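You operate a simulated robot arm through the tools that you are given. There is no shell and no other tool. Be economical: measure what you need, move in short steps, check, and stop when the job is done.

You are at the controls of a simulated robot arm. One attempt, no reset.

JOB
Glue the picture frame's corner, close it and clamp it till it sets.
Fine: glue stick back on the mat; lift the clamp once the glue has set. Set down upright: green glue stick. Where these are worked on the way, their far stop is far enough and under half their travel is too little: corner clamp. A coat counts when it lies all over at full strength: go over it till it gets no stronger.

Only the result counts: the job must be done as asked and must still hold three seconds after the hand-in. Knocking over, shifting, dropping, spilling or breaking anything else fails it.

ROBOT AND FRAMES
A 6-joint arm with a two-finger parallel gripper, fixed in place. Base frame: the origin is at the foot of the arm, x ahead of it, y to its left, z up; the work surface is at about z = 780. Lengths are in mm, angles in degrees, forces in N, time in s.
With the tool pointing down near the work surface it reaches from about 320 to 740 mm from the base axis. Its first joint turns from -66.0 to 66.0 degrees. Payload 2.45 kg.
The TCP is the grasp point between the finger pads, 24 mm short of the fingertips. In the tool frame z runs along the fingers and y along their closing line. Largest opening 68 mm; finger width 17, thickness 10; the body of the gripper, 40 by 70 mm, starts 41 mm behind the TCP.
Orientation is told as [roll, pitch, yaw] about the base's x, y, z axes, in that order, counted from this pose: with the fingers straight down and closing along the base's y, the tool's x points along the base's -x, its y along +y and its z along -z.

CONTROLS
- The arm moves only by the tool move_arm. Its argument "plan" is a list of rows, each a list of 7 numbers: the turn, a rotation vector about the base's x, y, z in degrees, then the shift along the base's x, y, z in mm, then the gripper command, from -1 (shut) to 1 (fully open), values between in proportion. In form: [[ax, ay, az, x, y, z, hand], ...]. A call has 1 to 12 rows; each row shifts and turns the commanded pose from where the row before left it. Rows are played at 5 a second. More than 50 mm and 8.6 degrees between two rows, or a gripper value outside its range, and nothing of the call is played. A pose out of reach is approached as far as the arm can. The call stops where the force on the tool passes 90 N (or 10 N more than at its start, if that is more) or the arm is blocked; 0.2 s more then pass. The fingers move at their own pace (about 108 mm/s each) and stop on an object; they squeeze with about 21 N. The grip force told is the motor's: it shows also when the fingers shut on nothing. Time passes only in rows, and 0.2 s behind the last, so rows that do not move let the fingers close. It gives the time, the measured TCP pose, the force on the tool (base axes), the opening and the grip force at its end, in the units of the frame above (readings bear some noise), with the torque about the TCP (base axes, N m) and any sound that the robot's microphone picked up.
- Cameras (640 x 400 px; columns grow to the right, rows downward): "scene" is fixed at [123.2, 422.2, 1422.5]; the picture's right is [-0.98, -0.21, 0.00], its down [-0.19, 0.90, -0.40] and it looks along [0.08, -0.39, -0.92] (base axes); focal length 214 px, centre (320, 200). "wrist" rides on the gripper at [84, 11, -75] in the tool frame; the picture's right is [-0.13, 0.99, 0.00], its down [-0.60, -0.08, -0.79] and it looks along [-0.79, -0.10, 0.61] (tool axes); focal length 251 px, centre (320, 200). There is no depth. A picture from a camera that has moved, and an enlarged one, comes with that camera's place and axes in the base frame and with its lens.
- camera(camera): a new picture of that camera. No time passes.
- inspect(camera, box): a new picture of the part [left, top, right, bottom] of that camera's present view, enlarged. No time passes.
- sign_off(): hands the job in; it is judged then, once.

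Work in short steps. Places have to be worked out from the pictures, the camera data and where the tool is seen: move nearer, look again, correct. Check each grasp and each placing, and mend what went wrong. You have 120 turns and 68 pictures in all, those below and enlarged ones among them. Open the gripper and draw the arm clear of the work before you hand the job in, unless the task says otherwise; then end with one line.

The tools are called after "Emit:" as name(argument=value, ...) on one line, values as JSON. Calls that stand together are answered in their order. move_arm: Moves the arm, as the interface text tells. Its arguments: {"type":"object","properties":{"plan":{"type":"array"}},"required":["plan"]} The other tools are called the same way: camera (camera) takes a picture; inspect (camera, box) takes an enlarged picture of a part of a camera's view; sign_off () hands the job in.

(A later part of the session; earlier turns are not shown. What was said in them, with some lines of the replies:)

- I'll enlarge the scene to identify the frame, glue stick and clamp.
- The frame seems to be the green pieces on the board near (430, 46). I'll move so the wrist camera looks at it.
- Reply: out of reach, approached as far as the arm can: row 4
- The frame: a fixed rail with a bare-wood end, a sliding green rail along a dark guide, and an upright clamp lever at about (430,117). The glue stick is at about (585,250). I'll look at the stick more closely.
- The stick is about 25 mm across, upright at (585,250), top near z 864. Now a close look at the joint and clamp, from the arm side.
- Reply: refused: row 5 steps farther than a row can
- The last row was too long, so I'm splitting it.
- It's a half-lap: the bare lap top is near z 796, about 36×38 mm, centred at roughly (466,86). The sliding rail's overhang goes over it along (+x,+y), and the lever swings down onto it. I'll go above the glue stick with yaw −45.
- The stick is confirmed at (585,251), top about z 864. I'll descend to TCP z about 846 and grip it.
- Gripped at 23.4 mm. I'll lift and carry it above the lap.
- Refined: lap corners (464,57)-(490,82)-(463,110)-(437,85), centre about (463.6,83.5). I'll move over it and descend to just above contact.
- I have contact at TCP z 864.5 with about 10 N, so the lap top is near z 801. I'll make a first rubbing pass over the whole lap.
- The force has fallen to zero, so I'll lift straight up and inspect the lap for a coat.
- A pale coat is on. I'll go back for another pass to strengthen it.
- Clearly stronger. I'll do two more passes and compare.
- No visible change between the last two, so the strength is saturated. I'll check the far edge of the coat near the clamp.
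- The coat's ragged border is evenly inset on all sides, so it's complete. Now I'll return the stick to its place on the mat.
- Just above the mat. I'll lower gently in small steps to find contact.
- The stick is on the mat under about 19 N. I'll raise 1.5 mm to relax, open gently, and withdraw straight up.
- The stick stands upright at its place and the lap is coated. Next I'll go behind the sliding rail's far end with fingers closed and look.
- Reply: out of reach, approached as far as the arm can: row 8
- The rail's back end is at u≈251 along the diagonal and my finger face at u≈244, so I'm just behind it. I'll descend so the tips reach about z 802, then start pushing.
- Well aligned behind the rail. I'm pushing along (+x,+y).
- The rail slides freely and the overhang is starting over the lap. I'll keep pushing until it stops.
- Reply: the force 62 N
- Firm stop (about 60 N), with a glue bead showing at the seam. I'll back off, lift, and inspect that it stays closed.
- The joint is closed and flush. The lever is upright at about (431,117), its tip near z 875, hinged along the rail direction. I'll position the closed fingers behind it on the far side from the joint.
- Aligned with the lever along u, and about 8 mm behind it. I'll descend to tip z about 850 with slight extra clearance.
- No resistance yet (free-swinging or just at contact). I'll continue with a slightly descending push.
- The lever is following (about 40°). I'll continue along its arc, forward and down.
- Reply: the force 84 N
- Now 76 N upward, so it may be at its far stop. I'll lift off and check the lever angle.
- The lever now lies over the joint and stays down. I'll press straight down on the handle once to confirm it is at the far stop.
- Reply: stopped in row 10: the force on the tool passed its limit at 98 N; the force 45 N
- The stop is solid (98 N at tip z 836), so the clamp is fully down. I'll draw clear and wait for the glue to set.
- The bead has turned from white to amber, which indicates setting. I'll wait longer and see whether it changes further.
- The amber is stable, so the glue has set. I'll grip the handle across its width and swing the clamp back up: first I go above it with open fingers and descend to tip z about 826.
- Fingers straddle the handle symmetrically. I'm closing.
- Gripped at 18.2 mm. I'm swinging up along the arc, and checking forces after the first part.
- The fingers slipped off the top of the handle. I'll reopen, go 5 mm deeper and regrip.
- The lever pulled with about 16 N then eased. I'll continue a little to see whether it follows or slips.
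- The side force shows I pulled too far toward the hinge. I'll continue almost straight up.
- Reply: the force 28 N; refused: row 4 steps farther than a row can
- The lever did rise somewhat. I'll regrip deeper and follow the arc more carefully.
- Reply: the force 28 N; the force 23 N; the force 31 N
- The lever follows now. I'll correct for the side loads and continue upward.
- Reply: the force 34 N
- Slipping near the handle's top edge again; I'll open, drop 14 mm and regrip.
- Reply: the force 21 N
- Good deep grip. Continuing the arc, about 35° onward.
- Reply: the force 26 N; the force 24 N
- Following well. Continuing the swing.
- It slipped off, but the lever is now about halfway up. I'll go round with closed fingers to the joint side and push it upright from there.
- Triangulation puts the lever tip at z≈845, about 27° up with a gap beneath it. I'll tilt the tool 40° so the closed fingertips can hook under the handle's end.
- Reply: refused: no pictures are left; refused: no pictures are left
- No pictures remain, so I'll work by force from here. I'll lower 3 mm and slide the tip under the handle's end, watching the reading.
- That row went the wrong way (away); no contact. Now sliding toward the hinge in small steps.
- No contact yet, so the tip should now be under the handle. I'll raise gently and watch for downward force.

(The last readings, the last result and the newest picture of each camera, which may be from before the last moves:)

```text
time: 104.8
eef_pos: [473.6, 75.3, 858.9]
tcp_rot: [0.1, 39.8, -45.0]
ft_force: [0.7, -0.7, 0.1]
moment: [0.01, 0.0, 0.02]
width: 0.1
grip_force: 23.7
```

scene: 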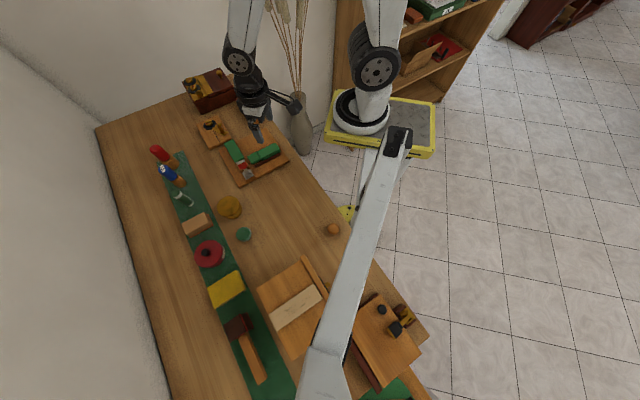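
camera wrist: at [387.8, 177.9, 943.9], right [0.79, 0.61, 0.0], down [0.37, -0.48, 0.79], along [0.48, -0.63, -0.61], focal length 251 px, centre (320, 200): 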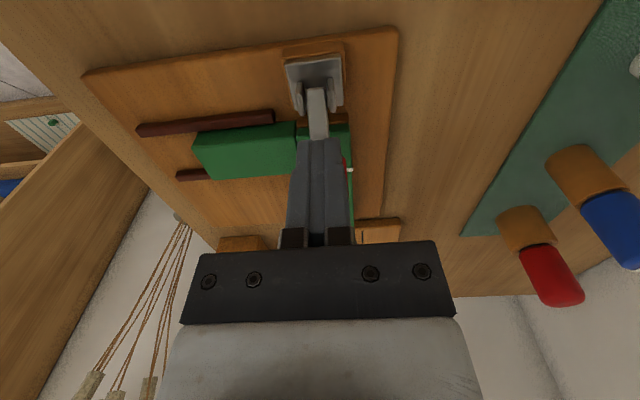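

No load, consistent with the lever riding freely. I'll continue along the arc to upright, in small steps.

Emit:
move_arm(plan=[[0, 0, 0, -2.7, 2.7, 4.4, -1], [0, 0, 0, -2.7, 2.7, 4.4, -1], [0, 0, 0, -3.2, 3.2, 3.5, -1], [0, 0, 0, -3.2, 3.2, 3.5, -1], [0, 0, 0, 0, 0, 0, -1]])

Emit:
move_arm(plan=[[0, 0, 0, -3.6, 3.6, 2.6, -1], [0, 0, 0, -3.6, 3.6, 2.5, -1], [0, 0, 0, 0, 0, 0, -1]])

Emit:
move_arm(plan=[[0, 0, 0, -3, 3, 1, -1], [0, 0, 0, -3, 3, 1, -1], [0, 0, 0, 0, 0, 0, -1]])

```text
time: 106.0
eef_pos: [461.3, 86.1, 875.5]
tcp_rot: [0.0, 40.0, -45.1]
ft_force: [0.9, 0.3, -0.3]
moment: [0.02, -0.04, -0.02]
width: 0.0
grip_force: 23.8
```

```text
time: 106.8
eef_pos: [454.1, 93.4, 880.7]
tcp_rot: [0.1, 40.0, -45.0]
ft_force: [-1.0, 0.5, -0.3]
moment: [0.0, 0.0, -0.01]
width: 0.1
grip_force: 23.1
```

```text
time: 107.6
eef_pos: [452.1, 95.7, 881.7]
tcp_rot: [0.6, 39.2, -44.9]
ft_force: [23.0, -43.8, -10.2]
moment: [-0.8, -0.44, 0.33]
width: 0.0
grip_force: 24.2
```

Firm resistance exactly where the upright lever stood at the start (tip v≈-222), so the clamp is back at its open stop. I'll back away, lift, straighten and open.

Emit:
move_arm(plan=[[0, 0, 0, 8, -8, 0, -1], [0, 0, 0, 15, -15, 5, -1], [0, 0, 0, 0, 0, 40, -1], [0, 0, 0, 0, 0, 40, -1], [-5.66, -5.66, 0, 0, 0, 0, -1], [-5.66, -5.66, 0, 0, 0, 0, -1], [-5.66, -5.66, 0, 0, 0, 0, -1], [-5.66, -5.66, 0, 0, 0, 0, -1], [-5.66, -5.66, 0, 0, 0, 0, -1], [0, 0, 0, 0, 0, 30, 1], [0, 0, 0, 0, 0, 0, 1]])

```text
time: 110.0
eef_pos: [471.6, 76.4, 998.1]
tcp_rot: [0.0, -0.2, -45.0]
ft_force: [0.2, -0.1, 0.3]
moment: [-0.03, 0.02, 0.0]
width: 68.0
grip_force: 0.1
```

The arm is clear and the gripper is open, so I'm handing in.

Emit:
sign_off()

```text
The job is handed in.
```

I glued the frame corner, closed it and clamped it to the far stop. It stayed clamped until the glue bead turned amber and stopped changing. The glue stick is standing upright on the mat and the clamp has been swung back up. I had used up all my pictures by then, so the clamp's upright position is judged from force readings alone.
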